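You operate a simulated robot arm through the tools that you are given. There is no shell and no other tool. Be economical: measure what you need, move in short steps, check, and stop when the job is done.

Carry out the task below with a simulated two-armed robot. There is one attempt and no reset: what you move stays moved.

JOB
Put the bolt driver on the top of the tool stand away on the top of the steel bench. Put the scoop on the service bench away on the table top. Stack the jug that says "gear" from the mixer bench on top of the jug that says "engine". Fetch the shim from the mixer bench and set it on the shelf of the lidding table. Stack the pan that says "R 25" from the mixer bench on top of the pan that says "R 80". Put the tag from the mixer bench on the grey board. Put the jar marked "L 25" from the mixer bench on the lot plate there and the jar marked "R 60" on the white card. Any order will do. Set down upright: bolt driver, jar.

It is judged by the outcome, as a careful person would: the job done as asked, and still so three seconds after it is handed in. It fails if anything else is knocked over, pushed out of place, dropped, spilled or broken.

ROBOT AND FRAMES
Two 6-joint arms with two-finger parallel grippers on one trunk, on a base that drives. Base frame: it is fixed to the floor where the robot stands at the start and does not move with it; the origin is under the middle of the robot, x ahead of it, y to its left, z up; the surface under the hand at the start is at about z = 0.85. Lengths are in m, angles in degrees, forces in N, time in s.
The left shoulder is at the start at [0.08, 0.216, 1.584], the right one opposite. With the tool pointing down near the work surface each hand reaches from about 0.1 to 0.7 m from the robot's upright axis, wherever it stands, measured 20 degrees to its own side. Places, roughly: board (26x17x1 cm) [-7, 9.6, 0.9]; bolt driver (5x5x18 cm) [0.5, 0, 1]; card [-6, 12, 0.75]; jar [-6.5, 11.75, 1]; jug [-5.75, 11.75, 1]; lot plate [-6.75, 12, 0.75]; pan [-6, 12, 0.75]; scoop (21x8x6 cm) [0.6, -1.9, 0.9]; shelf of the lidding table [-1.8, 8.5, 0.3]; shim [-5.5, 11.75, 0.75]; table top [-6.8, 1.8, 0.8]; tag [-6.25, 11.75, 1]; top of the steel bench [-9.9, 0.8, 0.8]. Payload 3.43 kg a hand.
Tool frame (each hand has its own): the origin (TCP) lies between the finger pads and is the grasp point; the fingertips stand 0.03 m ahead of it; z points along the fingers, y is the line along which they close. The gripper opens to 0.094 m. The fingers are 0.028 m wide and 0.01 m thick; the gripper's body (0.05 by 0.096 m) begins 0.055 m behind the TCP.
Orientation is that of the tool frame in the base frame, as [roll, pitch, yaw] about the fixed x, y, z axes, in that order (R = Rz(yaw) Ry(pitch) Rx(roll)). With the fingers straight down and closing along the base's y, the tool's x points along the base's -x, its y along +y and its z along -z.

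CONTROLS
- The arms move only by the tool move_arm. It takes "left_moves", "right_moves" or both (then of equal length, played together; a hand with none holds still); each is a list of rows, each a list of 3 entries, a list of its own where there are three numbers: the shift along the base's x, y, z in units of 400 mm (1.0 is 400 mm), then the turn, a rotation vector about the base's x, y, z in units of 45 degrees (1.0 is 45 degrees), then the finger opening in m, from 0 to 0.094. In form: [[[dx, dy, dz], [wx, wy, wz], fingers], ...]. A call has 1 to 8 rows; each row is the pose to reach, as a shift and turn from the pose commanded when the call began. A call with a number of a shift or a turn outside -1 to 1 is refused whole. Rows are played at 5 a second. More than 0.05 m and 8.6 degrees between two rows, or a gripper value outside its range, and nothing of the call is played. Where a pose cannot be reached the arm comes as near as it can. A force on the tool above 40 N (or 10 N above the force at the start of the call, whichever is more), or a blocked arm, ends the call early, and 0.2 s more pass. Each finger travels about 0.072 m/s and halts on what it meets, pressing with about 38 N; the grip force reading is that of the motor and also rises with nothing between the fingers. The clock runs only during rows and for 0.2 s after the last one: add rows that repeat a pose to give the fingers time. It gives the time, the measured TCP pose, the force on the tool (base axes), the opening and the grip force at its end, in the units of the frame above (readings bear some noise), with the torque about the TCP (base axes, N m) and any sound that the robot's microphone picked up.
- Cameras (640 x 400 px; columns grow to the right, rows downward): "scene" is now at [0.1017, 0.015, 1.7326]; the picture's right is [0.21, -0.98, 0.00], its down [-0.80, -0.18, -0.57] and it looks along [0.56, 0.12, -0.82] (base axes); focal length 287 px, centre (320, 200). "left" rides on the left gripper at [0.076, -0.014, -0.102] in its tool frame; the picture's right is [0.18, 0.98, 0.00], its down [-0.75, 0.14, -0.64] and it looks along [-0.63, 0.12, 0.77] (tool axes); focal length 243 px, centre (320, 200). "right" rides on the right gripper at [0.076, 0.014, -0.102] in its tool frame; the picture's right is [-0.18, 0.98, 0.00], its down [-0.75, -0.14, -0.64] and it looks along [-0.63, -0.12, 0.77] (tool axes); focal length 243 px, centre (320, 200). There is no depth. A picture from a camera that has moved, and an enlarged one, comes with that camera's place and axes in the base frame and with its lens.
- capture(camera): a new picture of that camera. No time passes.
- lift_body(by): slides the trunk up (or, below 0, down) by that many m; the arms and the scene camera ride with it, the base frame stays. It gives what a move gives, with no picture.
- base_move(legs): drives the robot by 1 to 6 legs, each [ahead, left, turn to the left] in m, m and degrees, along the robot's own axes; the way and the turn of a leg run together, so that a leg with both is an arc; at most 1.5 m and 180 degrees a leg. The arms and the cameras ride along, it lands a little off, and it stops where it bumps. It gives what a move gives.
- head_to(pan, tilt): turns the head with the scene camera to pan (to the left, within 86 degrees either way) and tilt (down, from -29 to 69), counted from straight ahead of the robot. It gives what a move gives.
- inspect(camera, box): a new picture of the part [left, top, right, bottom] of that camera's present view, enlarged. No time passes.
- finish_job(): hands the job in; it is judged then, once.

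Go step by step. Nothing tells you exact positions but the pictures and the camera data: compare them with the known pose of the tool, close in by small moves and look again before you grip or let go. The budget is 483 turns and 230 pictures, counting those below and the enlarged ones. Unless the task says otherwise, let go and move clear before handing in.

The tools are called after "Request:" by a JSON object that holds its "name" and its "arguments". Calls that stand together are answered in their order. move_arm: Moves the arms, as the interface text tells. Its arguments: {"type":"object","properties":{"left_moves":{"type":"array","items":{"type":"array"}},"right_moves":{"type":"array","items":{"type":"array"}}},"required":[]} The other tools are called the same way: lift_body (by) slides the trunk up or down; base_move (legs) drives the base; head_to (pan, tilt) turns the head that bears the scene camera; capture (camera) takes a picture; inspect (camera, box) takes an enlarged picture of a part of a camera's view; finish_job () hands the job in.

At the start:

```text
time_s: 0.0
left_tcp_pos: [0.5401, 0.3372, 1.0496]
left_ee_rot: [180.0, 0.0, -179.9]
left_force: [0.3, 0.7, -0.6]
left_moment: [-0.01, 0.02, 0.0]
left_opening: 0.0939
left_gripper_force: 0.0
right_tcp_pos: [0.5523, -0.1449, 1.0518]
right_ee_rot: [180.0, 0.1, -180.0]
right_force: [0.3, 0.1, 0.1]
right_moment: [0.02, 0.01, -0.02]
right_opening: 0.0942
right_gripper_force: 0.1
trunk travel left (down, up): [-0.814, 0.026]
robot x, y, heading: [0.0023, 0.0045, -0.3]
head pan, tilt: [12.3, 55.3]
```

scene: 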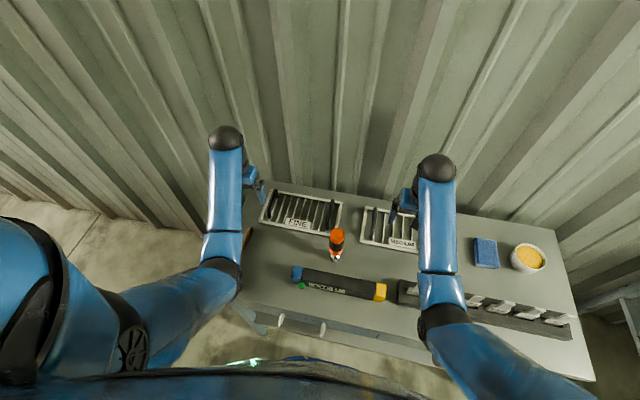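
right: 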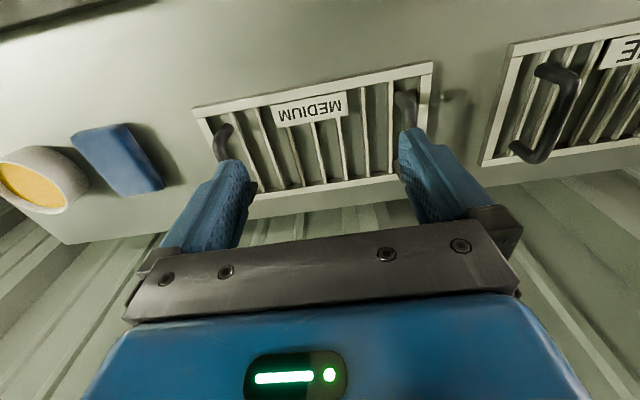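
left: 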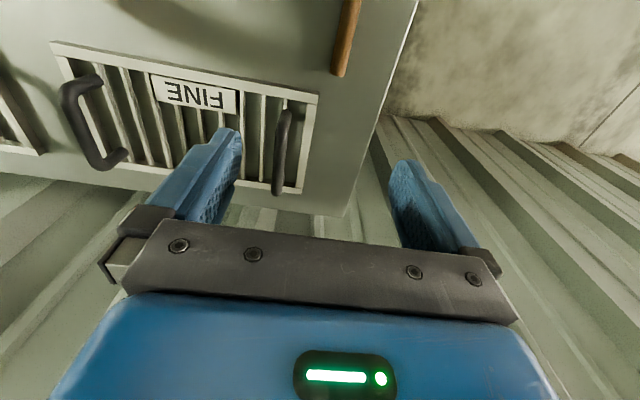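

The orange-topped tool standing between the two trays is probably the bolt driver; I'll enlarge it before moving.

Request:
{"name": "inspect", "arguments": {"camera": "scene", "box": [240, 170, 440, 310]}}

```text
2.86 times, centred on (340, 240) of scene
camera zoom: at [0.1017, 0.015, 1.7326], right [0.21, -0.98, 0.0], down [-0.8, -0.18, -0.57], along [0.56, 0.12, -0.82], focal length 820 px, centre (263, 86)
```

zoom: 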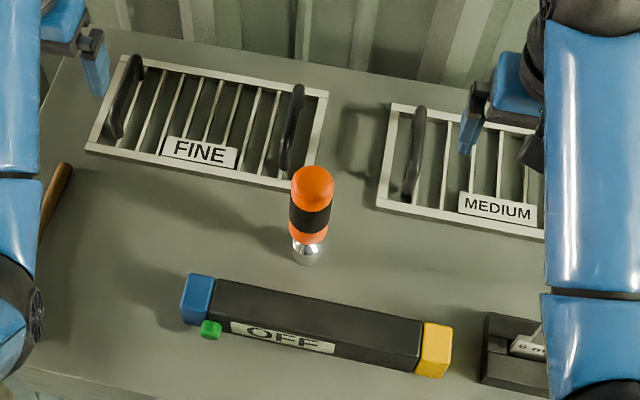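

The driver stands upright at about (0.482, 0.046), with its top near z=1.03. I'll raise the right hand and bring it over the driver.

Request:
{"name": "move_arm", "arguments": {"right_moves": [[[0, 0, 0.12], [0, 0, 0], 0.094], [[-0.035, 0.1, 0.13], [0, 0, 0], 0.094], [[-0.07, 0.2, 0.13], [0, 0, 0], 0.094], [[-0.105, 0.3, 0.13], [0, 0, 0], 0.094], [[-0.14, 0.4, 0.13], [0, 0, 0], 0.094], [[-0.176, 0.477, 0.13], [0, 0, 0], 0.094], [[-0.176, 0.477, 0.13], [0, 0, 0], 0.094]]}}

Request:
{"name": "capture", "arguments": {"camera": "right"}}

Request:
{"name": "capture", "arguments": {"camera": "scene"}}

```text
time_s: 1.6
left_tcp_pos: [0.5418, 0.3362, 1.0508]
left_ee_rot: [179.9, 0.0, -179.9]
left_force: [0.6, -0.4, -0.2]
left_moment: [0.0, 0.01, -0.02]
left_opening: 0.094
left_gripper_force: 0.1
right_tcp_pos: [0.4989, 0.0563, 1.0718]
right_ee_rot: [179.9, 0.0, -180.0]
right_force: [0.1, 0.1, -0.2]
right_moment: [-0.02, 0.01, 0.02]
right_opening: 0.094
right_gripper_force: 0.0
right hand out of reach, approached as far as the arm can: row 1, 2, 3, 4, 5, 6, 7
trunk travel left (down, up): [-0.814, 0.026]
robot x, y, heading: [-0.0012, 0.0002, 0.3]
head pan, tilt: [12.3, 55.3]
```

```text
225 pictures are left
camera right: at [0.4215, 0.0707, 1.1748], right [0.18, 0.98, 0.0], down [0.75, -0.14, 0.64], along [0.63, -0.12, -0.77], focal length 243 px, centre (320, 200)
```

right: 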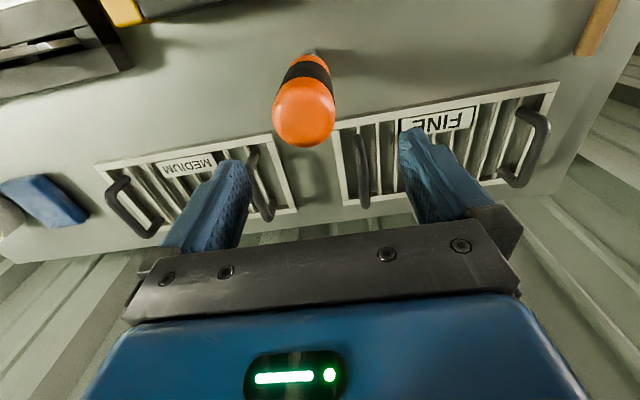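

```text
224 pictures are left
camera scene: at [0.1016, 0.0146, 1.7326], right [0.21, -0.98, 0.0], down [-0.8, -0.18, -0.57], along [0.56, 0.12, -0.82], focal length 287 px, centre (320, 200)
```

scene: 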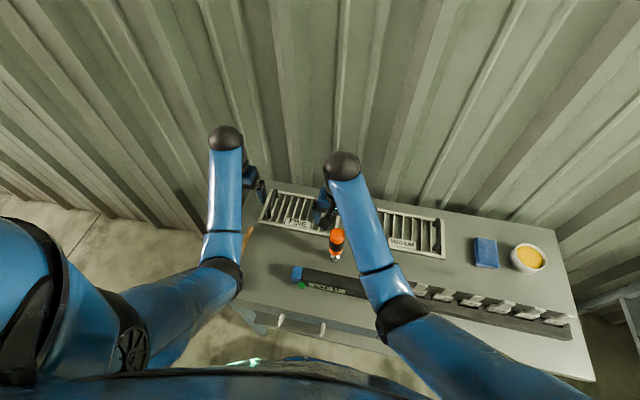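

The arm is at its height limit, but the fingertips clear the driver's top. From this view the driver is at about (0.478, 0.048), so I'll line up over it.

Request:
{"name": "move_arm", "arguments": {"right_moves": [[[-0.03, -0.015, -0.01], [0, 0, 0], 0.094], [[-0.03, -0.015, -0.01], [0, 0, 0], 0.094]]}}

Request:
{"name": "capture", "arguments": {"camera": "right"}}

```text
time_s: 2.2
left_tcp_pos: [0.5402, 0.3368, 1.0509]
left_ee_rot: [180.0, 0.0, 179.9]
left_force: [0.4, 0.6, 0.0]
left_moment: [-0.02, 0.01, -0.03]
left_opening: 0.094
left_gripper_force: 0.0
right_tcp_pos: [0.4863, 0.051, 1.0652]
right_ee_rot: [180.0, 0.1, -180.0]
right_force: [-0.3, 0.7, 0.5]
right_moment: [0.01, -0.01, -0.01]
right_opening: 0.0939
right_gripper_force: 0.1
right hand out of reach, approached as far as the arm can: row 1, 2
trunk travel left (down, up): [-0.814, 0.026]
robot x, y, heading: [0.0048, -0.0003, -0.0]
head pan, tilt: [12.3, 55.3]
```

```text
223 pictures are left
camera right: at [0.4103, 0.066, 1.1679], right [0.18, 0.98, 0.0], down [0.75, -0.14, 0.64], along [0.63, -0.12, -0.77], focal length 243 px, centre (320, 200)
```

right: 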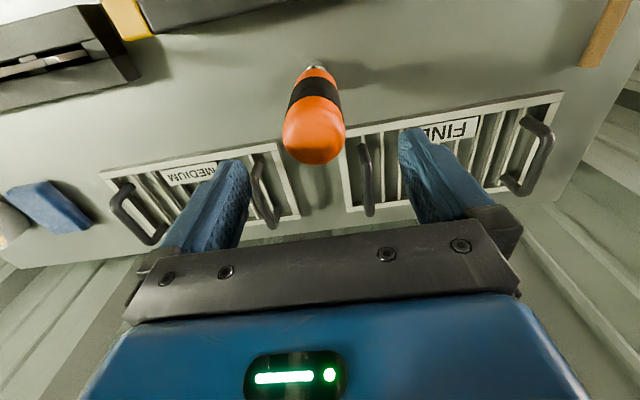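

The driver's axis is at (0.476, 0.049) and the fingers straddle it. I'll go down to z of about 0.985 and close.

Request:
{"name": "move_arm", "arguments": {"right_moves": [[[-0.024, -0.005, -0.06], [0, 0, 0], 0.094], [[-0.024, -0.005, -0.12], [0, 0, 0], 0.094], [[-0.024, -0.005, -0.18], [0, 0, 0], 0.094], [[-0.024, -0.005, -0.2], [0, 0, 0], 0.094], [[-0.024, -0.005, -0.2], [0, 0, 0], 0.094]]}}

Request:
{"name": "capture", "arguments": {"camera": "right"}}

```text
time_s: 3.4
left_tcp_pos: [0.5417, 0.3371, 1.0504]
left_ee_rot: [-180.0, 0.0, -180.0]
left_force: [0.2, -0.5, 0.0]
left_moment: [0.0, -0.06, 0.0]
left_opening: 0.0942
left_gripper_force: 0.1
right_tcp_pos: [0.4772, 0.0508, 0.9851]
right_ee_rot: [-180.0, 0.0, 180.0]
right_force: [0.0, 0.7, -0.1]
right_moment: [-0.01, -0.04, -0.02]
right_opening: 0.094
right_gripper_force: 0.1
trunk travel left (down, up): [-0.814, 0.026]
robot x, y, heading: [0.0019, -0.0008, -0.1]
head pan, tilt: [12.3, 55.3]
```

```text
222 pictures are left
camera right: at [0.4012, 0.0658, 1.0887], right [0.18, 0.98, 0.0], down [0.75, -0.14, 0.64], along [0.63, -0.12, -0.77], focal length 243 px, centre (320, 200)
```

right: 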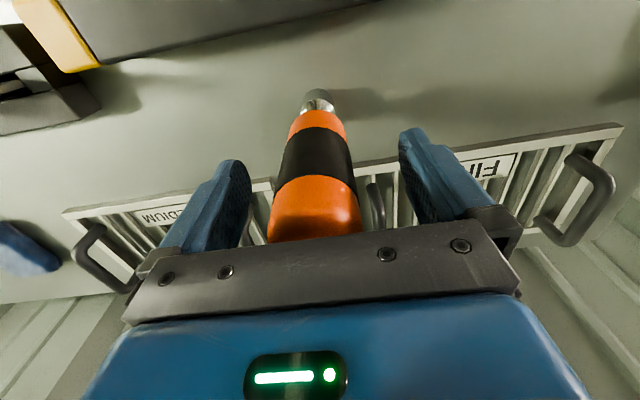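

The driver is between the pads, so I'll close and then lift slightly.

Request:
{"name": "move_arm", "arguments": {"right_moves": [[[0, 0, 0], [0, 0, 0], 0.03], [[0, 0, 0], [0, 0, 0], 0.03], [[0, 0, 0], [0, 0, 0], 0.03], [[0, 0, 0], [0, 0, 0], 0.03]]}}

Request:
{"name": "move_arm", "arguments": {"right_moves": [[[0, 0, 0.05], [0, 0, 0], 0.03], [[0, 0, 0.1], [0, 0, 0], 0.03], [[0, 0, 0.1], [0, 0, 0], 0.03]]}}

Request:
{"name": "capture", "arguments": {"camera": "right"}}

Request:
{"name": "capture", "arguments": {"camera": "scene"}}

```text
time_s: 4.4
left_tcp_pos: [0.5427, 0.3374, 1.05]
left_ee_rot: [180.0, 0.0, -180.0]
left_force: [-0.4, -0.2, -0.3]
left_moment: [0.0, 0.01, 0.0]
left_opening: 0.0941
left_gripper_force: 0.2
right_tcp_pos: [0.4782, 0.0503, 0.9854]
right_ee_rot: [180.0, 0.0, 180.0]
right_force: [0.5, -0.6, -0.4]
right_moment: [-0.18, 0.0, 0.03]
right_opening: 0.0415
right_gripper_force: 37.6
trunk travel left (down, up): [-0.814, 0.026]
robot x, y, heading: [0.002, -0.0034, 0.2]
head pan, tilt: [12.3, 55.3]
```

```text
time_s: 5.2
left_tcp_pos: [0.542, 0.3361, 1.0507]
left_ee_rot: [180.0, 0.0, 180.0]
left_force: [0.5, -0.6, 0.7]
left_moment: [0.03, -0.03, 0.02]
left_opening: 0.0939
left_gripper_force: 0.1
right_tcp_pos: [0.4778, 0.0494, 1.0237]
right_ee_rot: [180.0, 0.0, -180.0]
right_force: [-0.4, 0.1, -3.5]
right_moment: [0.0, 0.02, 0.0]
right_opening: 0.0411
right_gripper_force: 38.7
trunk travel left (down, up): [-0.814, 0.026]
robot x, y, heading: [-0.0006, 0.0032, -0.2]
head pan, tilt: [12.3, 55.3]
```

```text
221 pictures are left
camera right: at [0.4012, 0.0647, 1.1275], right [0.18, 0.98, 0.0], down [0.75, -0.14, 0.64], along [0.63, -0.12, -0.77], focal length 243 px, centre (320, 200)
```

right: 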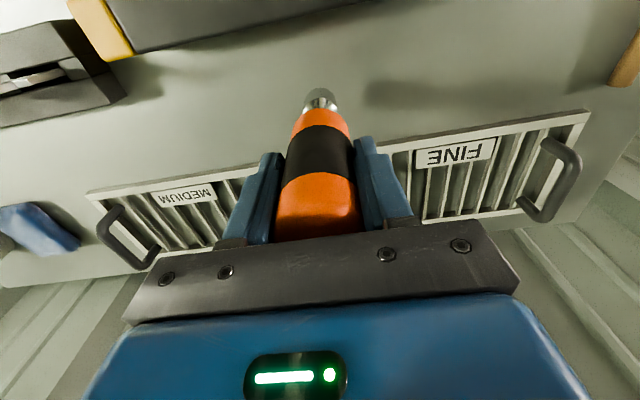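

```text
220 pictures are left
camera scene: at [0.1025, 0.0151, 1.7325], right [0.21, -0.98, 0.0], down [-0.8, -0.18, -0.57], along [0.56, 0.12, -0.82], focal length 287 px, centre (320, 200)
```

scene: 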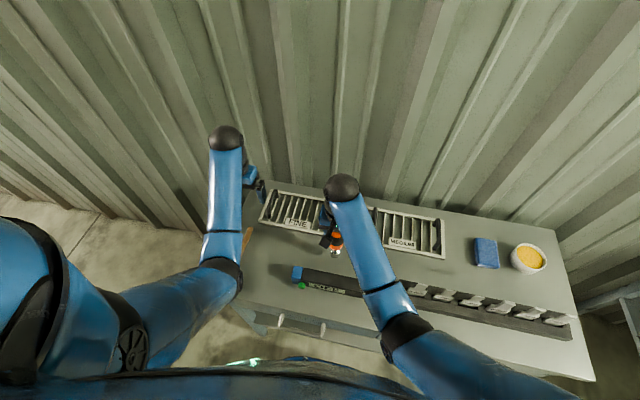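

The driver is held, with the TCP about 0.135 m above its foot. I'll raise it fully and look around before driving.

Request:
{"name": "lift_body", "arguments": {"by": 0.025}}

Request:
{"name": "move_arm", "arguments": {"right_moves": [[[0, 0, 0.05], [0, 0, 0], 0.03], [[0, -0.02, 0.1], [0, 0, 0], 0.03], [[0, -0.04, 0.1], [0, 0, 0], 0.03]]}}

Request:
{"name": "head_to", "arguments": {"pan": -70, "tilt": 20}}

Request:
{"name": "capture", "arguments": {"camera": "scene"}}

Request:
{"name": "head_to", "arguments": {"pan": 80, "tilt": 15}}

Request:
{"name": "capture", "arguments": {"camera": "scene"}}

```text
time_s: 5.9
left_tcp_pos: [0.5414, 0.337, 1.0751]
left_ee_rot: [-179.9, -0.1, 180.0]
left_force: [0.2, 0.0, -0.3]
left_moment: [0.02, 0.0, -0.06]
left_opening: 0.0939
left_gripper_force: 0.1
right_tcp_pos: [0.478, 0.05, 1.0497]
right_ee_rot: [-179.9, 0.0, 180.0]
right_force: [-0.5, -0.4, -4.0]
right_moment: [-0.01, 0.0, 0.01]
right_opening: 0.0415
right_gripper_force: 37.2
trunk travel left (down, up): [-0.839, 0.001]
robot x, y, heading: [0.0009, 0.0031, 0.3]
head pan, tilt: [12.3, 55.3]
```

```text
time_s: 6.7
left_tcp_pos: [0.5432, 0.3373, 1.0755]
left_ee_rot: [180.0, -0.1, -179.9]
left_force: [0.0, -1.2, -0.6]
left_moment: [-0.01, -0.01, -0.03]
left_opening: 0.0937
left_gripper_force: 0.2
right_tcp_pos: [0.481, 0.0345, 1.0822]
right_ee_rot: [180.0, 0.1, -180.0]
right_force: [0.2, 0.3, -4.6]
right_moment: [-0.03, 0.02, 0.03]
right_opening: 0.0412
right_gripper_force: 37.8
right hand out of reach, approached as far as the arm can: row 2, 3
trunk travel left (down, up): [-0.839, 0.001]
robot x, y, heading: [0.0019, 0.0005, 0.2]
head pan, tilt: [12.3, 55.3]
```

```text
time_s: 8.3
left_tcp_pos: [0.5434, 0.3374, 1.0759]
left_ee_rot: [-179.9, 0.0, -179.9]
left_force: [0.0, 0.1, 0.0]
left_moment: [0.01, -0.02, 0.01]
left_opening: 0.0939
left_gripper_force: 0.1
right_tcp_pos: [0.4822, 0.0352, 1.082]
right_ee_rot: [-179.9, 0.0, 179.9]
right_force: [-0.3, -1.0, -3.9]
right_moment: [-0.02, -0.05, -0.01]
right_opening: 0.0414
right_gripper_force: 38.3
trunk travel left (down, up): [-0.839, 0.001]
robot x, y, heading: [0.0012, 0.0012, -0.1]
head pan, tilt: [-70.0, 20.0]
```

```text
219 pictures are left
camera scene: at [0.0642, -0.0877, 1.81], right [-0.94, -0.34, 0.0], down [-0.12, 0.32, -0.94], along [0.32, -0.88, -0.34], focal length 287 px, centre (320, 200)
```

scene: 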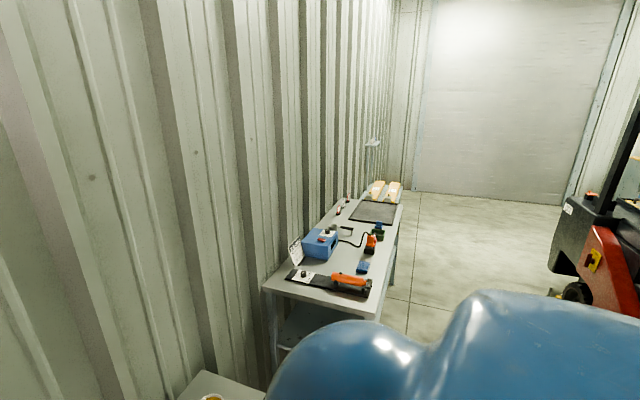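

```text
time_s: 10.6
left_tcp_pos: [0.5419, 0.3385, 1.0756]
left_ee_rot: [-180.0, -0.1, -180.0]
left_force: [-0.7, 0.9, -0.2]
left_moment: [0.02, 0.02, 0.0]
left_opening: 0.094
left_gripper_force: 0.1
right_tcp_pos: [0.481, 0.0349, 1.0819]
right_ee_rot: [-180.0, 0.0, 180.0]
right_force: [-0.1, -0.2, -3.6]
right_moment: [-0.01, -0.01, 0.03]
right_opening: 0.0412
right_gripper_force: 38.2
trunk travel left (down, up): [-0.839, 0.001]
robot x, y, heading: [-0.0013, -0.0026, -0.1]
head pan, tilt: [80.0, 15.0]
```

```text
218 pictures are left
camera scene: at [0.0486, 0.0918, 1.8181], right [0.98, -0.17, 0.0], down [-0.05, -0.26, -0.97], along [0.17, 0.95, -0.26], focal length 287 px, centre (320, 200)
```

scene: 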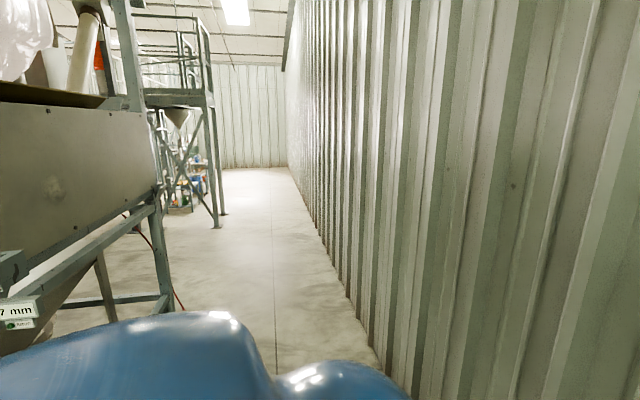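

I'll back away from the stand, then slide right toward the service bench along the same wall.

Request:
{"name": "base_move", "arguments": {"legs": [[-0.5, 0, 0], [0, -1.2, 0]]}}

Request:
{"name": "head_to", "arguments": {"pan": -25, "tilt": 35}}

Request:
{"name": "capture", "arguments": {"camera": "scene"}}

```text
time_s: 19.3
left_tcp_pos: [0.0487, -0.8714, 1.0756]
left_ee_rot: [-179.9, 0.0, -179.8]
left_force: [-0.4, 0.3, -0.3]
left_moment: [-0.01, -0.04, -0.01]
left_opening: 0.0941
left_gripper_force: 0.0
right_tcp_pos: [-0.0101, -1.1742, 1.0815]
right_ee_rot: [180.0, 0.0, -179.8]
right_force: [-0.1, 0.5, -4.6]
right_moment: [-0.02, -0.03, -0.02]
right_opening: 0.0412
right_gripper_force: 38.0
trunk travel left (down, up): [-0.839, 0.001]
robot x, y, heading: [-0.4879, -1.2159, 0.3]
head pan, tilt: [80.0, 15.0]
```

```text
time_s: 21.1
left_tcp_pos: [0.05, -0.8717, 1.0756]
left_ee_rot: [-179.9, -0.1, -179.8]
left_force: [-0.5, 0.7, -1.0]
left_moment: [-0.02, -0.04, 0.0]
left_opening: 0.094
left_gripper_force: 0.1
right_tcp_pos: [-0.0089, -1.1741, 1.0831]
right_ee_rot: [-179.9, 0.0, -179.7]
right_force: [-0.9, -0.9, -4.6]
right_moment: [-0.03, 0.01, 0.01]
right_opening: 0.0412
right_gripper_force: 37.6
trunk travel left (down, up): [-0.839, 0.001]
robot x, y, heading: [-0.492, -1.2118, -0.0]
head pan, tilt: [-25.0, 35.0]
```

```text
217 pictures are left
camera scene: at [-0.3793, -1.2485, 1.7861], right [-0.42, -0.91, 0.0], down [-0.52, 0.24, -0.82], along [0.74, -0.34, -0.57], focal length 287 px, centre (320, 200)
```

scene: 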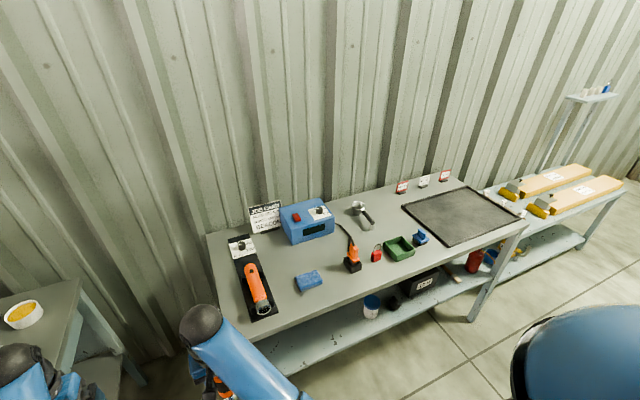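

The metal item near (0.6, -1.93) should be the scoop; I'll zoom in to confirm.

Request:
{"name": "inspect", "arguments": {"camera": "scene", "box": [310, 160, 430, 290]}}

```text
3.08 times, centred on (370, 225) of scene
camera zoom: at [-0.3793, -1.2485, 1.7861], right [-0.42, -0.91, 0.0], down [-0.52, 0.24, -0.82], along [0.74, -0.34, -0.57], focal length 883 px, centre (166, 123)
```

zoom: 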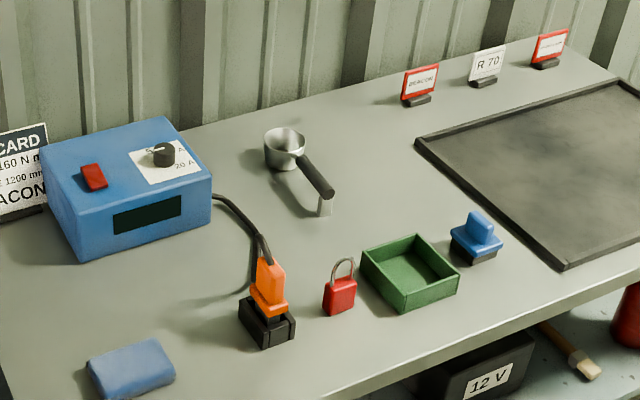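

The scoop lies along x, with its cup near x=0.63 and its handle at x 0.46–0.59, y=-1.94. I'll move the right hand to its own side and then slide to put the left hand in line.

Request:
{"name": "move_arm", "arguments": {"right_moves": [[[0, -0.12, 0], [0, 0, 0], 0.03], [[0, -0.24, 0], [0, 0, 0], 0.03], [[0, -0.36, 0], [0, 0, 0], 0.03], [[0, -0.48, 0], [0, 0, 0], 0.03], [[0, -0.55, 0], [0, 0, 0], 0.03]]}}

Request:
{"name": "base_move", "arguments": {"legs": [[0, -0.95, 0]]}}

Request:
{"name": "head_to", "arguments": {"pan": 10, "tilt": 45}}

Request:
{"name": "capture", "arguments": {"camera": "scene"}}

```text
time_s: 22.3
left_tcp_pos: [0.0492, -0.8736, 1.0763]
left_ee_rot: [179.8, 0.0, -179.8]
left_force: [0.0, -0.9, -0.6]
left_moment: [0.0, 0.03, 0.0]
left_opening: 0.094
left_gripper_force: 0.0
right_tcp_pos: [-0.0025, -1.3929, 1.0573]
right_ee_rot: [179.9, 0.3, -179.7]
right_force: [-0.2, 0.6, -4.6]
right_moment: [-0.04, 0.01, 0.0]
right_opening: 0.0411
right_gripper_force: 38.0
right hand out of reach, approached as far as the arm can: row 1, 2, 3, 4, 5
trunk travel left (down, up): [-0.839, 0.001]
robot x, y, heading: [-0.4929, -1.2117, 0.2]
head pan, tilt: [-25.0, 35.0]
```

```text
time_s: 27.3
left_tcp_pos: [0.0515, -1.8362, 1.075]
left_ee_rot: [-179.9, 0.0, 179.9]
left_force: [0.3, 1.1, -0.1]
left_moment: [-0.02, -0.01, 0.02]
left_opening: 0.0939
left_gripper_force: 0.0
right_tcp_pos: [-0.0014, -2.3552, 1.0569]
right_ee_rot: [179.9, 0.1, 179.9]
right_force: [0.1, -0.1, -4.9]
right_moment: [-0.02, -0.02, -0.02]
right_opening: 0.041
right_gripper_force: 38.2
trunk travel left (down, up): [-0.839, 0.001]
robot x, y, heading: [-0.4919, -2.1719, 0.0]
head pan, tilt: [-25.0, 35.0]
```

```text
time_s: 28.3
left_tcp_pos: [0.0513, -1.8386, 1.0752]
left_ee_rot: [-180.0, 0.1, 179.7]
left_force: [0.3, -0.2, -0.5]
left_moment: [0.01, -0.03, -0.03]
left_opening: 0.0941
left_gripper_force: 0.0
right_tcp_pos: [-0.0028, -2.3564, 1.0556]
right_ee_rot: [179.9, 0.3, 179.9]
right_force: [0.6, 0.6, -4.0]
right_moment: [0.0, -0.01, -0.01]
right_opening: 0.0413
right_gripper_force: 37.9
trunk travel left (down, up): [-0.839, 0.001]
robot x, y, heading: [-0.4929, -2.1702, 0.0]
head pan, tilt: [10.0, 45.0]
```

```text
215 pictures are left
camera scene: at [-0.3787, -2.1602, 1.7713], right [0.17, -0.99, 0.0], down [-0.7, -0.12, -0.71], along [0.7, 0.12, -0.71], focal length 287 px, centre (320, 200)
```

scene: 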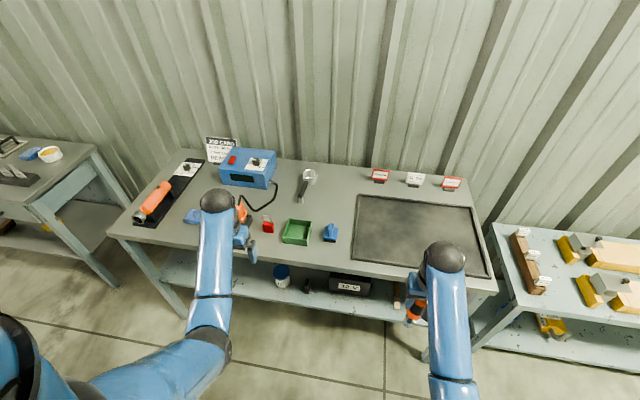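

The scoop's axis is at y≈-1.935. I'll move the left hand over to that line, then drive up to the bench.

Request:
{"name": "move_arm", "arguments": {"left_moves": [[[0, -0.12, 0], [0, 0, 0], 0.094], [[0, -0.24, 0], [0, 0, 0], 0.094], [[0, -0.24, 0], [0, 0, 0], 0.094]]}}

Request:
{"name": "base_move", "arguments": {"legs": [[0.42, 0, 0]]}}

Request:
{"name": "capture", "arguments": {"camera": "left"}}

Request:
{"name": "capture", "arguments": {"camera": "scene"}}

```text
time_s: 29.1
left_tcp_pos: [0.0508, -1.9324, 1.0738]
left_ee_rot: [-180.0, 0.0, 180.0]
left_force: [0.6, 0.0, -1.1]
left_moment: [-0.01, -0.01, 0.04]
left_opening: 0.0941
left_gripper_force: 0.0
right_tcp_pos: [-0.002, -2.3559, 1.0562]
right_ee_rot: [180.0, 0.2, 179.8]
right_force: [0.0, 0.4, -3.9]
right_moment: [-0.02, 0.03, -0.02]
right_opening: 0.0411
right_gripper_force: 38.4
trunk travel left (down, up): [-0.839, 0.001]
robot x, y, heading: [-0.4896, -2.1729, -0.2]
head pan, tilt: [10.0, 45.0]
```

```text
time_s: 31.7
left_tcp_pos: [0.4708, -1.939, 1.0754]
left_ee_rot: [-180.0, 0.1, 179.5]
left_force: [0.2, -0.3, 0.8]
left_moment: [0.0, -0.03, 0.02]
left_opening: 0.0938
left_gripper_force: 0.1
right_tcp_pos: [0.4158, -2.3618, 1.0583]
right_ee_rot: [179.9, 0.3, 179.6]
right_force: [0.2, -0.4, -5.0]
right_moment: [0.0, -0.03, 0.01]
right_opening: 0.0413
right_gripper_force: 38.3
trunk travel left (down, up): [-0.839, 0.001]
robot x, y, heading: [-0.0721, -2.1768, -0.3]
head pan, tilt: [10.0, 45.0]
```

```text
214 pictures are left
camera left: at [0.3938, -1.9532, 1.1781], right [-0.18, 0.98, 0.0], down [0.75, 0.13, 0.64], along [0.63, 0.11, -0.77], focal length 243 px, centre (320, 200)
```

left: 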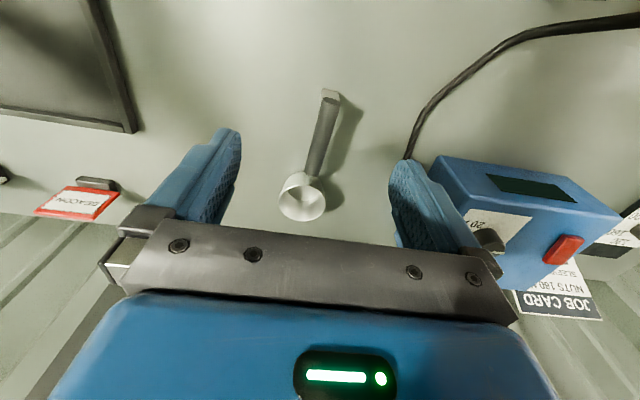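

```text
213 pictures are left
camera scene: at [0.0381, -2.1629, 1.7716], right [0.16, -0.99, 0.0], down [-0.7, -0.12, -0.71], along [0.7, 0.12, -0.71], focal length 287 px, centre (320, 200)
```

scene: 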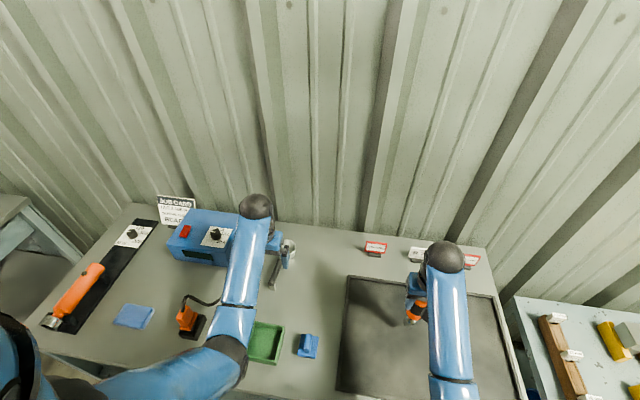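

The handle axis is at y=-1.929, x 0.471–0.584. I'll position over x=0.545, partway down, and check.

Request:
{"name": "move_arm", "arguments": {"left_moves": [[[0.1, 0.02, 0], [0, 0, 0], 0.08], [[0.185, 0.025, 0], [0, 0, 0], 0.08], [[0.185, 0.025, -0.12], [0, 0, 0], 0.08], [[0.185, 0.025, -0.24], [0, 0, 0], 0.08], [[0.185, 0.025, -0.3], [0, 0, 0], 0.08], [[0.185, 0.025, -0.3], [0, 0, 0], 0.08]]}}

Request:
{"name": "capture", "arguments": {"camera": "left"}}

```text
time_s: 33.1
left_tcp_pos: [0.547, -1.9296, 0.954]
left_ee_rot: [180.0, 0.0, 179.5]
left_force: [0.1, 0.5, -0.5]
left_moment: [0.01, 0.01, 0.01]
left_opening: 0.08
left_gripper_force: 0.0
right_tcp_pos: [0.4175, -2.3626, 1.0567]
right_ee_rot: [179.9, 0.3, 179.5]
right_force: [0.1, -0.2, -4.8]
right_moment: [-0.01, 0.0, 0.01]
right_opening: 0.0413
right_gripper_force: 37.7
trunk travel left (down, up): [-0.839, 0.001]
robot x, y, heading: [-0.0671, -2.1751, -0.7]
head pan, tilt: [10.0, 45.0]
```

```text
212 pictures are left
camera left: at [0.4697, -1.944, 1.0566], right [-0.18, 0.98, 0.0], down [0.76, 0.13, 0.64], along [0.63, 0.11, -0.77], focal length 243 px, centre (320, 200)
```

left: 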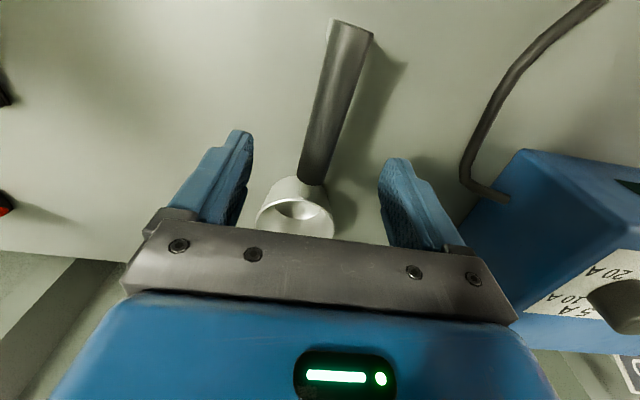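

The fingers line up with the handle just behind the cup. Next I go down, close and lift.

Request:
{"name": "move_arm", "arguments": {"left_moves": [[[-0.01, 0, -0.08], [0, 0, 0], 0.08], [[-0.01, 0, -0.145], [0, 0, 0], 0.08], [[-0.01, 0, -0.145], [0, 0, 0], 0.0], [[-0.01, 0, -0.145], [0, 0, 0], 0.0], [[-0.01, 0, -0.145], [0, 0, 0], 0.0], [[-0.01, 0, -0.145], [0, 0, 0], 0.0], [[-0.01, 0, -0.145], [0, 0, 0], 0.0]]}}

Request:
{"name": "capture", "arguments": {"camera": "left"}}

```text
time_s: 34.7
left_tcp_pos: [0.5434, -1.9299, 0.8968]
left_ee_rot: [180.0, 0.1, 179.4]
left_force: [0.3, 0.1, 1.9]
left_moment: [0.01, -0.13, 0.03]
left_opening: 0.0257
left_gripper_force: 37.7
right_tcp_pos: [0.4175, -2.3621, 1.0557]
right_ee_rot: [179.9, 0.3, 179.4]
right_force: [-0.6, -0.7, -4.6]
right_moment: [-0.01, 0.01, -0.03]
right_opening: 0.041
right_gripper_force: 37.3
trunk travel left (down, up): [-0.839, 0.001]
robot x, y, heading: [-0.0726, -2.173, -0.6]
head pan, tilt: [10.0, 45.0]
```

```text
211 pictures are left
camera left: at [0.4666, -1.945, 0.9982], right [-0.18, 0.98, 0.0], down [0.75, 0.13, 0.64], along [0.63, 0.11, -0.77], focal length 243 px, centre (320, 200)
```

left: 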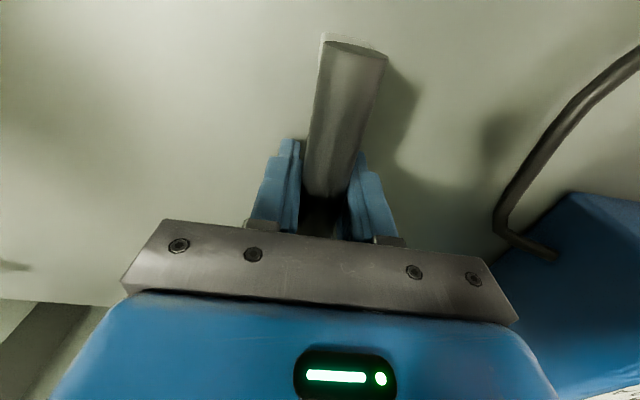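

The handle is gripped with an opening of 0.026 m. I'll lift it straight up.

Request:
{"name": "move_arm", "arguments": {"left_moves": [[[0, 0, 0.1], [0, 0, 0], 0.0], [[0, 0, 0.2], [0, 0, 0], 0.0], [[0, 0, 0.3], [0, 0, 0], 0.0], [[0, 0, 0.4], [0, 0, 0], 0.0], [[0, 0, 0.4], [0, 0, 0], 0.0]]}}

Request:
{"name": "capture", "arguments": {"camera": "left"}}

```text
time_s: 35.9
left_tcp_pos: [0.541, -1.9288, 1.0583]
left_ee_rot: [-180.0, -0.1, 179.5]
left_force: [-0.3, 0.7, -0.4]
left_moment: [0.03, 0.01, 0.0]
left_opening: 0.0255
left_gripper_force: 37.6
right_tcp_pos: [0.4182, -2.362, 1.0565]
right_ee_rot: [179.9, 0.2, 179.5]
right_force: [-0.2, -0.2, -4.7]
right_moment: [-0.05, -0.03, -0.02]
right_opening: 0.0412
right_gripper_force: 38.4
trunk travel left (down, up): [-0.839, 0.001]
robot x, y, heading: [-0.0709, -2.1733, -0.7]
head pan, tilt: [10.0, 45.0]
```

```text
210 pictures are left
camera left: at [0.4639, -1.9426, 1.1616], right [-0.18, 0.98, 0.0], down [0.76, 0.13, 0.64], along [0.63, 0.11, -0.77], focal length 243 px, centre (320, 200)
```

left: 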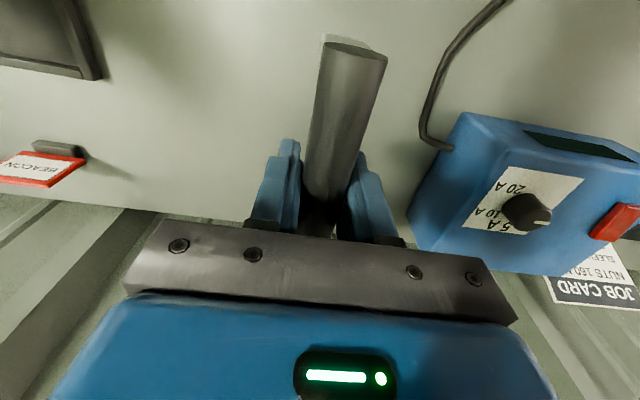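

The scoop is held. I'll back away and look around for the route toward -x.

Request:
{"name": "base_move", "arguments": {"legs": [[-0.5, 0, 0]]}}

Request:
{"name": "head_to", "arguments": {"pan": 86, "tilt": 15}}

Request:
{"name": "capture", "arguments": {"camera": "scene"}}

Request:
{"name": "head_to", "arguments": {"pan": -86, "tilt": 20}}

Request:
{"name": "capture", "arguments": {"camera": "scene"}}

```text
time_s: 38.8
left_tcp_pos: [0.0452, -1.923, 1.0575]
left_ee_rot: [180.0, -0.2, 179.6]
left_force: [0.7, 0.1, -1.8]
left_moment: [0.0, -0.01, -0.02]
left_opening: 0.0255
left_gripper_force: 38.3
right_tcp_pos: [-0.0769, -2.3572, 1.0555]
right_ee_rot: [179.8, 0.1, 179.6]
right_force: [-0.2, -0.3, -4.6]
right_moment: [-0.03, 0.03, -0.03]
right_opening: 0.0415
right_gripper_force: 38.1
trunk travel left (down, up): [-0.839, 0.001]
robot x, y, heading: [-0.5687, -2.1759, -0.3]
head pan, tilt: [10.0, 45.0]
```

```text
time_s: 40.3
left_tcp_pos: [0.0452, -1.924, 1.0589]
left_ee_rot: [-179.9, 0.0, 179.5]
left_force: [-0.5, 0.4, -0.8]
left_moment: [0.01, 0.01, 0.0]
left_opening: 0.0255
left_gripper_force: 37.7
right_tcp_pos: [-0.0781, -2.3567, 1.0564]
right_ee_rot: [179.9, 0.3, 179.7]
right_force: [-1.1, 0.8, -3.8]
right_moment: [-0.01, 0.05, 0.03]
right_opening: 0.0412
right_gripper_force: 38.4
trunk travel left (down, up): [-0.839, 0.001]
robot x, y, heading: [-0.5689, -2.1684, -0.2]
head pan, tilt: [85.9, 15.0]
```

```text
209 pictures are left
camera scene: at [-0.5279, -2.079, 1.8181], right [1.0, -0.08, 0.0], down [-0.02, -0.26, -0.97], along [0.08, 0.96, -0.26], focal length 287 px, centre (320, 200)
```

scene: 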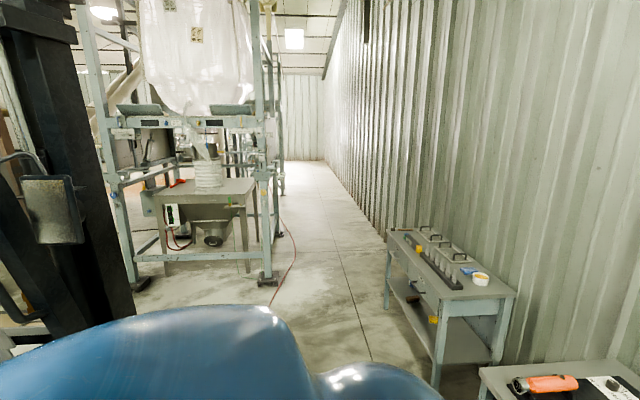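

```text
time_s: 42.9
left_tcp_pos: [0.0425, -1.9236, 1.0592]
left_ee_rot: [-179.9, 0.1, 179.6]
left_force: [-0.6, -0.4, -0.9]
left_moment: [0.05, 0.04, -0.01]
left_opening: 0.0255
left_gripper_force: 38.3
right_tcp_pos: [-0.0791, -2.3577, 1.0576]
right_ee_rot: [179.9, 0.2, 179.7]
right_force: [0.2, -0.3, -3.8]
right_moment: [-0.01, 0.01, 0.05]
right_opening: 0.0413
right_gripper_force: 38.3
trunk travel left (down, up): [-0.839, 0.001]
robot x, y, heading: [-0.5689, -2.1725, -0.4]
head pan, tilt: [-85.9, 20.0]
```

```text
208 pictures are left
camera scene: at [-0.5293, -2.2651, 1.81], right [-1.0, -0.06, 0.0], down [-0.02, 0.34, -0.94], along [0.06, -0.94, -0.34], focal length 287 px, centre (320, 200)
```

scene: 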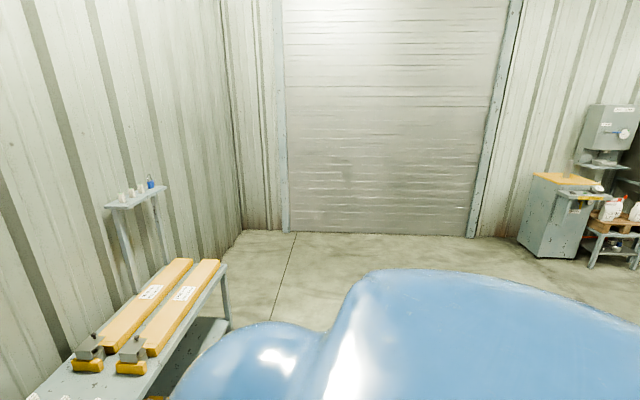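

A forklift is close behind on my left. I'll turn 40° left in place, away from the benches, to see more of it.

Request:
{"name": "base_move", "arguments": {"legs": [[0, 0, 40]]}}

Request:
{"name": "head_to", "arguments": {"pan": 86, "tilt": 20}}

Request:
{"name": "capture", "arguments": {"camera": "scene"}}

```text
time_s: 45.2
left_tcp_pos: [-0.26, -1.5888, 1.0584]
left_ee_rot: [180.0, -0.1, -140.3]
left_force: [0.5, 0.1, -1.1]
left_moment: [-0.01, 0.0, 0.0]
left_opening: 0.0251
left_gripper_force: 37.9
right_tcp_pos: [-0.0743, -1.9992, 1.0565]
right_ee_rot: [179.9, 0.2, -140.4]
right_force: [0.7, 0.0, -5.7]
right_moment: [-0.02, 0.03, 0.0]
right_opening: 0.0412
right_gripper_force: 37.7
trunk travel left (down, up): [-0.839, 0.001]
robot x, y, heading: [-0.5686, -2.1716, 40.1]
head pan, tilt: [-85.9, 20.0]
```

```text
time_s: 47.8
left_tcp_pos: [-0.2602, -1.5884, 1.0582]
left_ee_rot: [180.0, -0.1, -140.2]
left_force: [-0.3, 0.5, -1.1]
left_moment: [0.01, 0.0, -0.02]
left_opening: 0.0252
left_gripper_force: 37.8
right_tcp_pos: [-0.0743, -1.9998, 1.057]
right_ee_rot: [180.0, 0.2, -140.3]
right_force: [0.1, -0.6, -4.3]
right_moment: [0.02, 0.01, -0.06]
right_opening: 0.041
right_gripper_force: 38.3
trunk travel left (down, up): [-0.839, 0.001]
robot x, y, heading: [-0.5665, -2.1755, 39.9]
head pan, tilt: [85.9, 20.0]
```

```text
207 pictures are left
camera scene: at [-0.5966, -2.0763, 1.81], right [0.81, 0.58, 0.0], down [0.2, -0.28, -0.94], along [-0.55, 0.76, -0.34], focal length 287 px, centre (320, 200)
```

scene: 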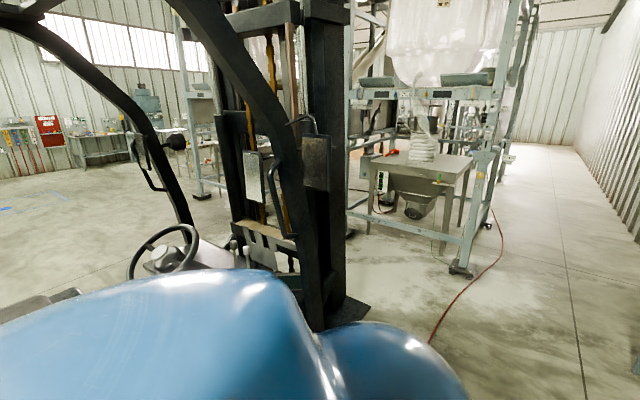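

The forklift stands at about x -1.6 to -2.7, y -0.3 to -3.6, facing +y. I'll go around its rear over the open floor to the south, so I turn right and drive along -y.

Request:
{"name": "base_move", "arguments": {"legs": [[0, 0, -130], [1.0, 0, 0]]}}

Request:
{"name": "head_to", "arguments": {"pan": -60, "tilt": 15}}

Request:
{"name": "capture", "arguments": {"camera": "scene"}}

```text
time_s: 58.1
left_tcp_pos: [-0.2192, -3.7413, 1.0599]
left_ee_rot: [-180.0, -0.1, 93.6]
left_force: [0.0, 0.5, -1.2]
left_moment: [0.01, 0.01, -0.03]
left_opening: 0.0255
left_gripper_force: 37.5
right_tcp_pos: [-0.6619, -3.6489, 1.0567]
right_ee_rot: [179.9, 0.2, 93.7]
right_force: [-0.1, 0.4, -4.2]
right_moment: [0.04, 0.03, -0.01]
right_opening: 0.0411
right_gripper_force: 38.3
trunk travel left (down, up): [-0.839, 0.001]
robot x, y, heading: [-0.5113, -3.1474, -86.3]
head pan, tilt: [85.9, 20.0]
```

```text
time_s: 60.4
left_tcp_pos: [-0.2188, -3.7421, 1.0589]
left_ee_rot: [-179.9, -0.1, 93.7]
left_force: [0.7, 0.4, -1.2]
left_moment: [0.03, -0.01, -0.01]
left_opening: 0.0255
left_gripper_force: 37.6
right_tcp_pos: [-0.6614, -3.6504, 1.056]
right_ee_rot: [179.9, 0.2, 93.6]
right_force: [-0.7, -0.2, -4.7]
right_moment: [-0.01, -0.01, 0.02]
right_opening: 0.0413
right_gripper_force: 37.3
trunk travel left (down, up): [-0.839, 0.001]
robot x, y, heading: [-0.5112, -3.1511, -86.6]
head pan, tilt: [-60.0, 15.0]
```

```text
206 pictures are left
camera scene: at [-0.5848, -3.2332, 1.8181], right [-0.55, 0.83, 0.0], down [0.22, 0.14, -0.97], along [-0.8, -0.53, -0.26], focal length 287 px, centre (320, 200)
```

scene: 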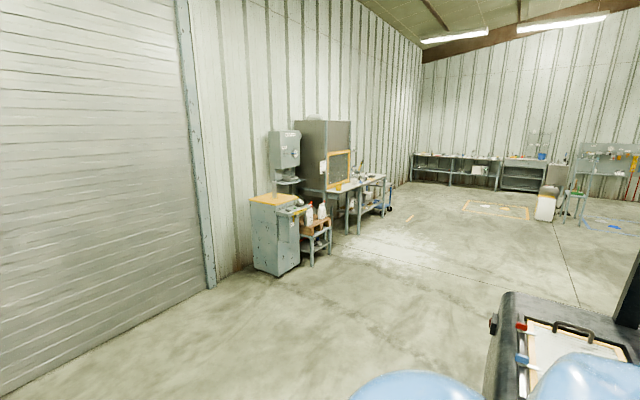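

The way west is clear, with a corridor between the forklift's rear (y≈-3.2) and the machines (y≈-5.2). I'll drive at y≈-4.15 heading -x.

Request:
{"name": "base_move", "arguments": {"legs": [[1.0, 0, 0], [0, 0, -93.5], [1.5, 0, 0], [1.5, 0, 0]]}}

Request:
{"name": "head_to", "arguments": {"pan": -45, "tilt": 12}}

Request:
{"name": "capture", "arguments": {"camera": "scene"}}

```text
time_s: 83.8
left_tcp_pos: [-4.0743, -4.3802, 1.059]
left_ee_rot: [180.0, -0.1, -1.8]
left_force: [0.8, 0.8, -0.6]
left_moment: [0.01, -0.03, 0.01]
left_opening: 0.0255
left_gripper_force: 38.0
right_tcp_pos: [-3.9421, -3.9467, 1.0564]
right_ee_rot: [180.0, 0.2, -1.6]
right_force: [0.2, 0.2, -4.0]
right_moment: [-0.01, 0.02, -0.03]
right_opening: 0.0412
right_gripper_force: 38.4
trunk travel left (down, up): [-0.839, 0.001]
robot x, y, heading: [-3.4594, -4.1424, 178.4]
head pan, tilt: [-60.0, 15.0]
```

```text
time_s: 84.5
left_tcp_pos: [-4.0759, -4.3797, 1.0573]
left_ee_rot: [180.0, 0.0, -1.7]
left_force: [-0.1, -0.4, -1.3]
left_moment: [-0.04, 0.0, -0.02]
left_opening: 0.0256
left_gripper_force: 38.2
right_tcp_pos: [-3.9419, -3.9487, 1.056]
right_ee_rot: [179.9, 0.2, -1.7]
right_force: [-0.4, 0.2, -4.0]
right_moment: [0.01, 0.04, -0.01]
right_opening: 0.0412
right_gripper_force: 38.1
trunk travel left (down, up): [-0.839, 0.001]
robot x, y, heading: [-3.4621, -4.1457, 178.1]
head pan, tilt: [-45.0, 12.0]
```

```text
205 pictures are left
camera scene: at [-3.553, -4.0763, 1.823], right [0.73, 0.69, 0.0], down [0.14, -0.15, -0.98], along [-0.67, 0.71, -0.21], focal length 287 px, centre (320, 200)
```

scene: 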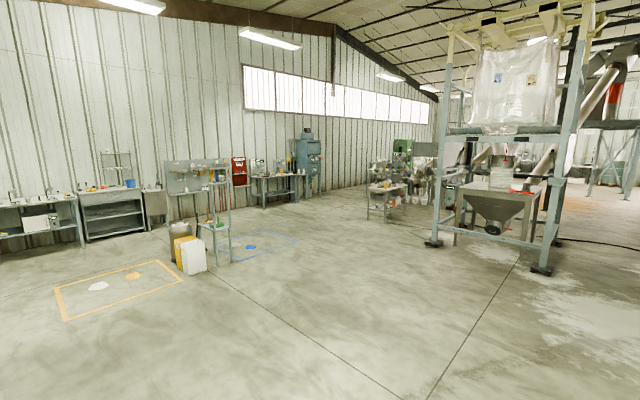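

The table top is the small bench near pixel (385,190), and the steel bench is at (278,185). I'll zoom in on both.

Request:
{"name": "inspect", "arguments": {"camera": "scene", "box": [230, 130, 450, 260]}}

```text
2.91 times, centred on (340, 195) of scene
camera zoom: at [-3.553, -4.0763, 1.823], right [0.73, 0.69, 0.0], down [0.14, -0.15, -0.98], along [-0.67, 0.71, -0.21], focal length 835 px, centre (262, 214)
```

zoom: 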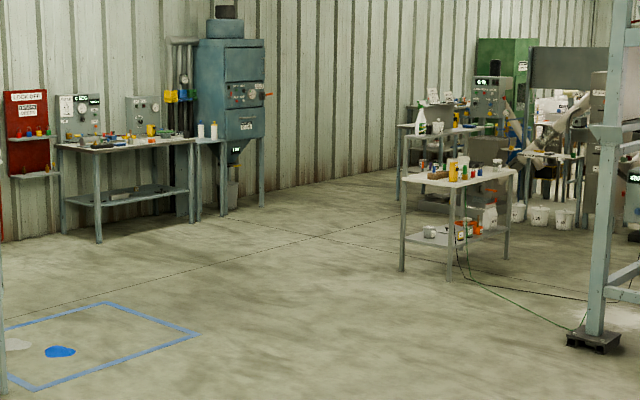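

The table spans roughly x -7.15 to -6.65, y 1.3 to 2.25, open on its +x and -y sides. I'll drive to about (-6.2, -0.5).

Request:
{"name": "base_move", "arguments": {"legs": [[0, 0, -51.5], [1.5, 0, 0], [1.5, 0, 0], [1.5, 0, 0]]}}

Request:
{"name": "head_to", "arguments": {"pan": -30, "tilt": 20}}

Request:
{"name": "capture", "arguments": {"camera": "scene"}}

```text
time_s: 108.2
left_tcp_pos: [-6.6979, -0.22, 1.0591]
left_ee_rot: [-180.0, 0.0, -54.0]
left_force: [0.0, -0.4, -0.9]
left_moment: [0.0, 0.02, 0.02]
left_opening: 0.0252
left_gripper_force: 37.8
right_tcp_pos: [-6.2748, -0.0614, 1.0563]
right_ee_rot: [179.9, 0.1, -54.0]
right_force: [0.0, 1.0, -4.9]
right_moment: [-0.05, 0.01, 0.01]
right_opening: 0.0412
right_gripper_force: 37.9
trunk travel left (down, up): [-0.839, 0.001]
robot x, y, heading: [-6.134, -0.5627, 125.9]
head pan, tilt: [-45.0, 12.0]
```

```text
time_s: 108.9
left_tcp_pos: [-6.698, -0.2199, 1.0591]
left_ee_rot: [-180.0, -0.2, -54.0]
left_force: [0.7, -0.3, -1.3]
left_moment: [0.02, -0.01, -0.01]
left_opening: 0.0256
left_gripper_force: 37.5
right_tcp_pos: [-6.2757, -0.0611, 1.0572]
right_ee_rot: [179.9, 0.1, -54.0]
right_force: [-0.3, 0.0, -4.3]
right_moment: [0.01, 0.01, 0.04]
right_opening: 0.041
right_gripper_force: 38.3
trunk travel left (down, up): [-0.839, 0.001]
robot x, y, heading: [-6.1332, -0.5641, 126.1]
head pan, tilt: [-30.0, 20.0]
```

```text
203 pictures are left
camera scene: at [-6.1622, -0.446, 1.81], right [0.99, 0.1, 0.0], down [0.04, -0.34, -0.94], along [-0.1, 0.93, -0.34], focal length 287 px, centre (320, 200)
```

scene: 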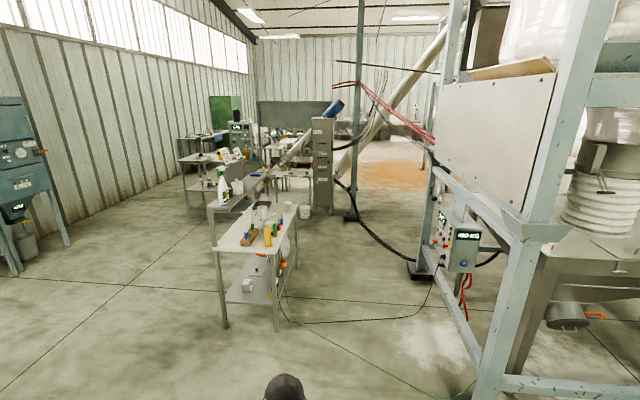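

Request:
{"name": "inspect", "arguments": {"camera": "scene", "box": [180, 160, 340, 270]}}

```text
3.64 times, centred on (260, 215) of scene
camera zoom: at [-6.1622, -0.446, 1.81], right [0.99, 0.1, 0.0], down [0.04, -0.34, -0.94], along [-0.1, 0.93, -0.34], focal length 1044 px, centre (538, 146)
```

zoom: 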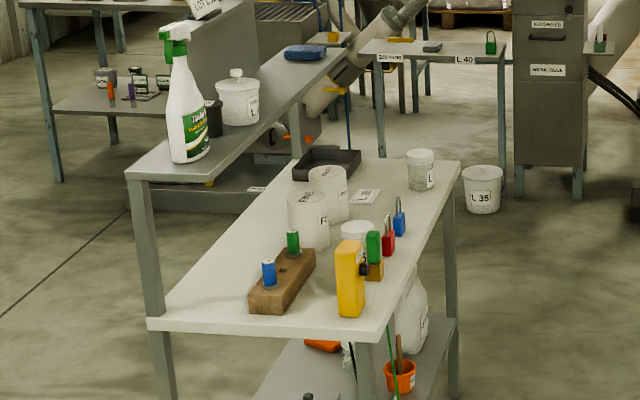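

The table also has a hutch shelf behind it, and cables run across the floor on its +x side. I'll approach from the clear -y end and look for a free spot.

Request:
{"name": "base_move", "arguments": {"legs": [[0, 0, -36], [1.0, 0.45, 0]]}}

Request:
{"name": "head_to", "arguments": {"pan": 10, "tilt": 38}}

Request:
{"name": "capture", "arguments": {"camera": "scene"}}

```text
time_s: 116.2
left_tcp_pos: [-6.8317, 1.041, 1.0583]
left_ee_rot: [180.0, 0.1, -90.4]
left_force: [-0.3, 0.7, -0.8]
left_moment: [-0.03, 0.0, -0.02]
left_opening: 0.0253
left_gripper_force: 37.9
right_tcp_pos: [-6.3969, 0.9173, 1.0576]
right_ee_rot: [179.9, 0.2, -90.4]
right_force: [0.2, 0.1, -4.3]
right_moment: [-0.02, -0.01, -0.03]
right_opening: 0.0413
right_gripper_force: 38.3
trunk travel left (down, up): [-0.839, 0.001]
robot x, y, heading: [-6.5881, 0.4292, 89.8]
head pan, tilt: [-30.0, 20.0]
```

```text
time_s: 117.3
left_tcp_pos: [-6.8311, 1.0407, 1.0586]
left_ee_rot: [180.0, -0.1, -90.3]
left_force: [0.3, -0.7, -0.8]
left_moment: [-0.02, 0.0, -0.01]
left_opening: 0.0255
left_gripper_force: 38.0
right_tcp_pos: [-6.3972, 0.9184, 1.0572]
right_ee_rot: [179.9, 0.2, -90.3]
right_force: [0.0, -0.2, -4.5]
right_moment: [0.01, 0.01, 0.0]
right_opening: 0.0411
right_gripper_force: 37.7
trunk travel left (down, up): [-0.839, 0.001]
robot x, y, heading: [-6.5822, 0.4284, 89.6]
head pan, tilt: [10.0, 38.0]
```

```text
201 pictures are left
camera scene: at [-6.596, 0.5465, 1.7815], right [0.99, 0.17, 0.0], down [0.1, -0.61, -0.79], along [-0.13, 0.78, -0.62], focal length 287 px, centre (320, 200)
```

scene: 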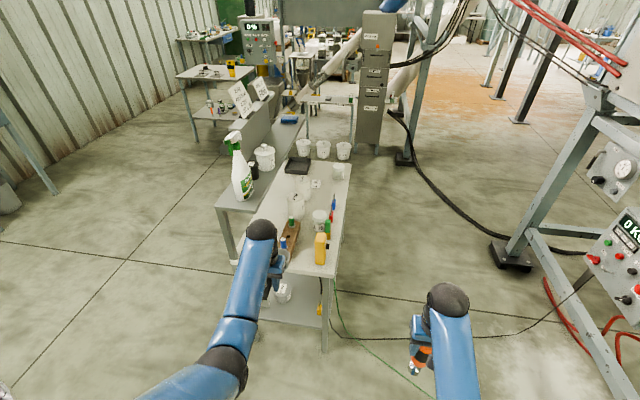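

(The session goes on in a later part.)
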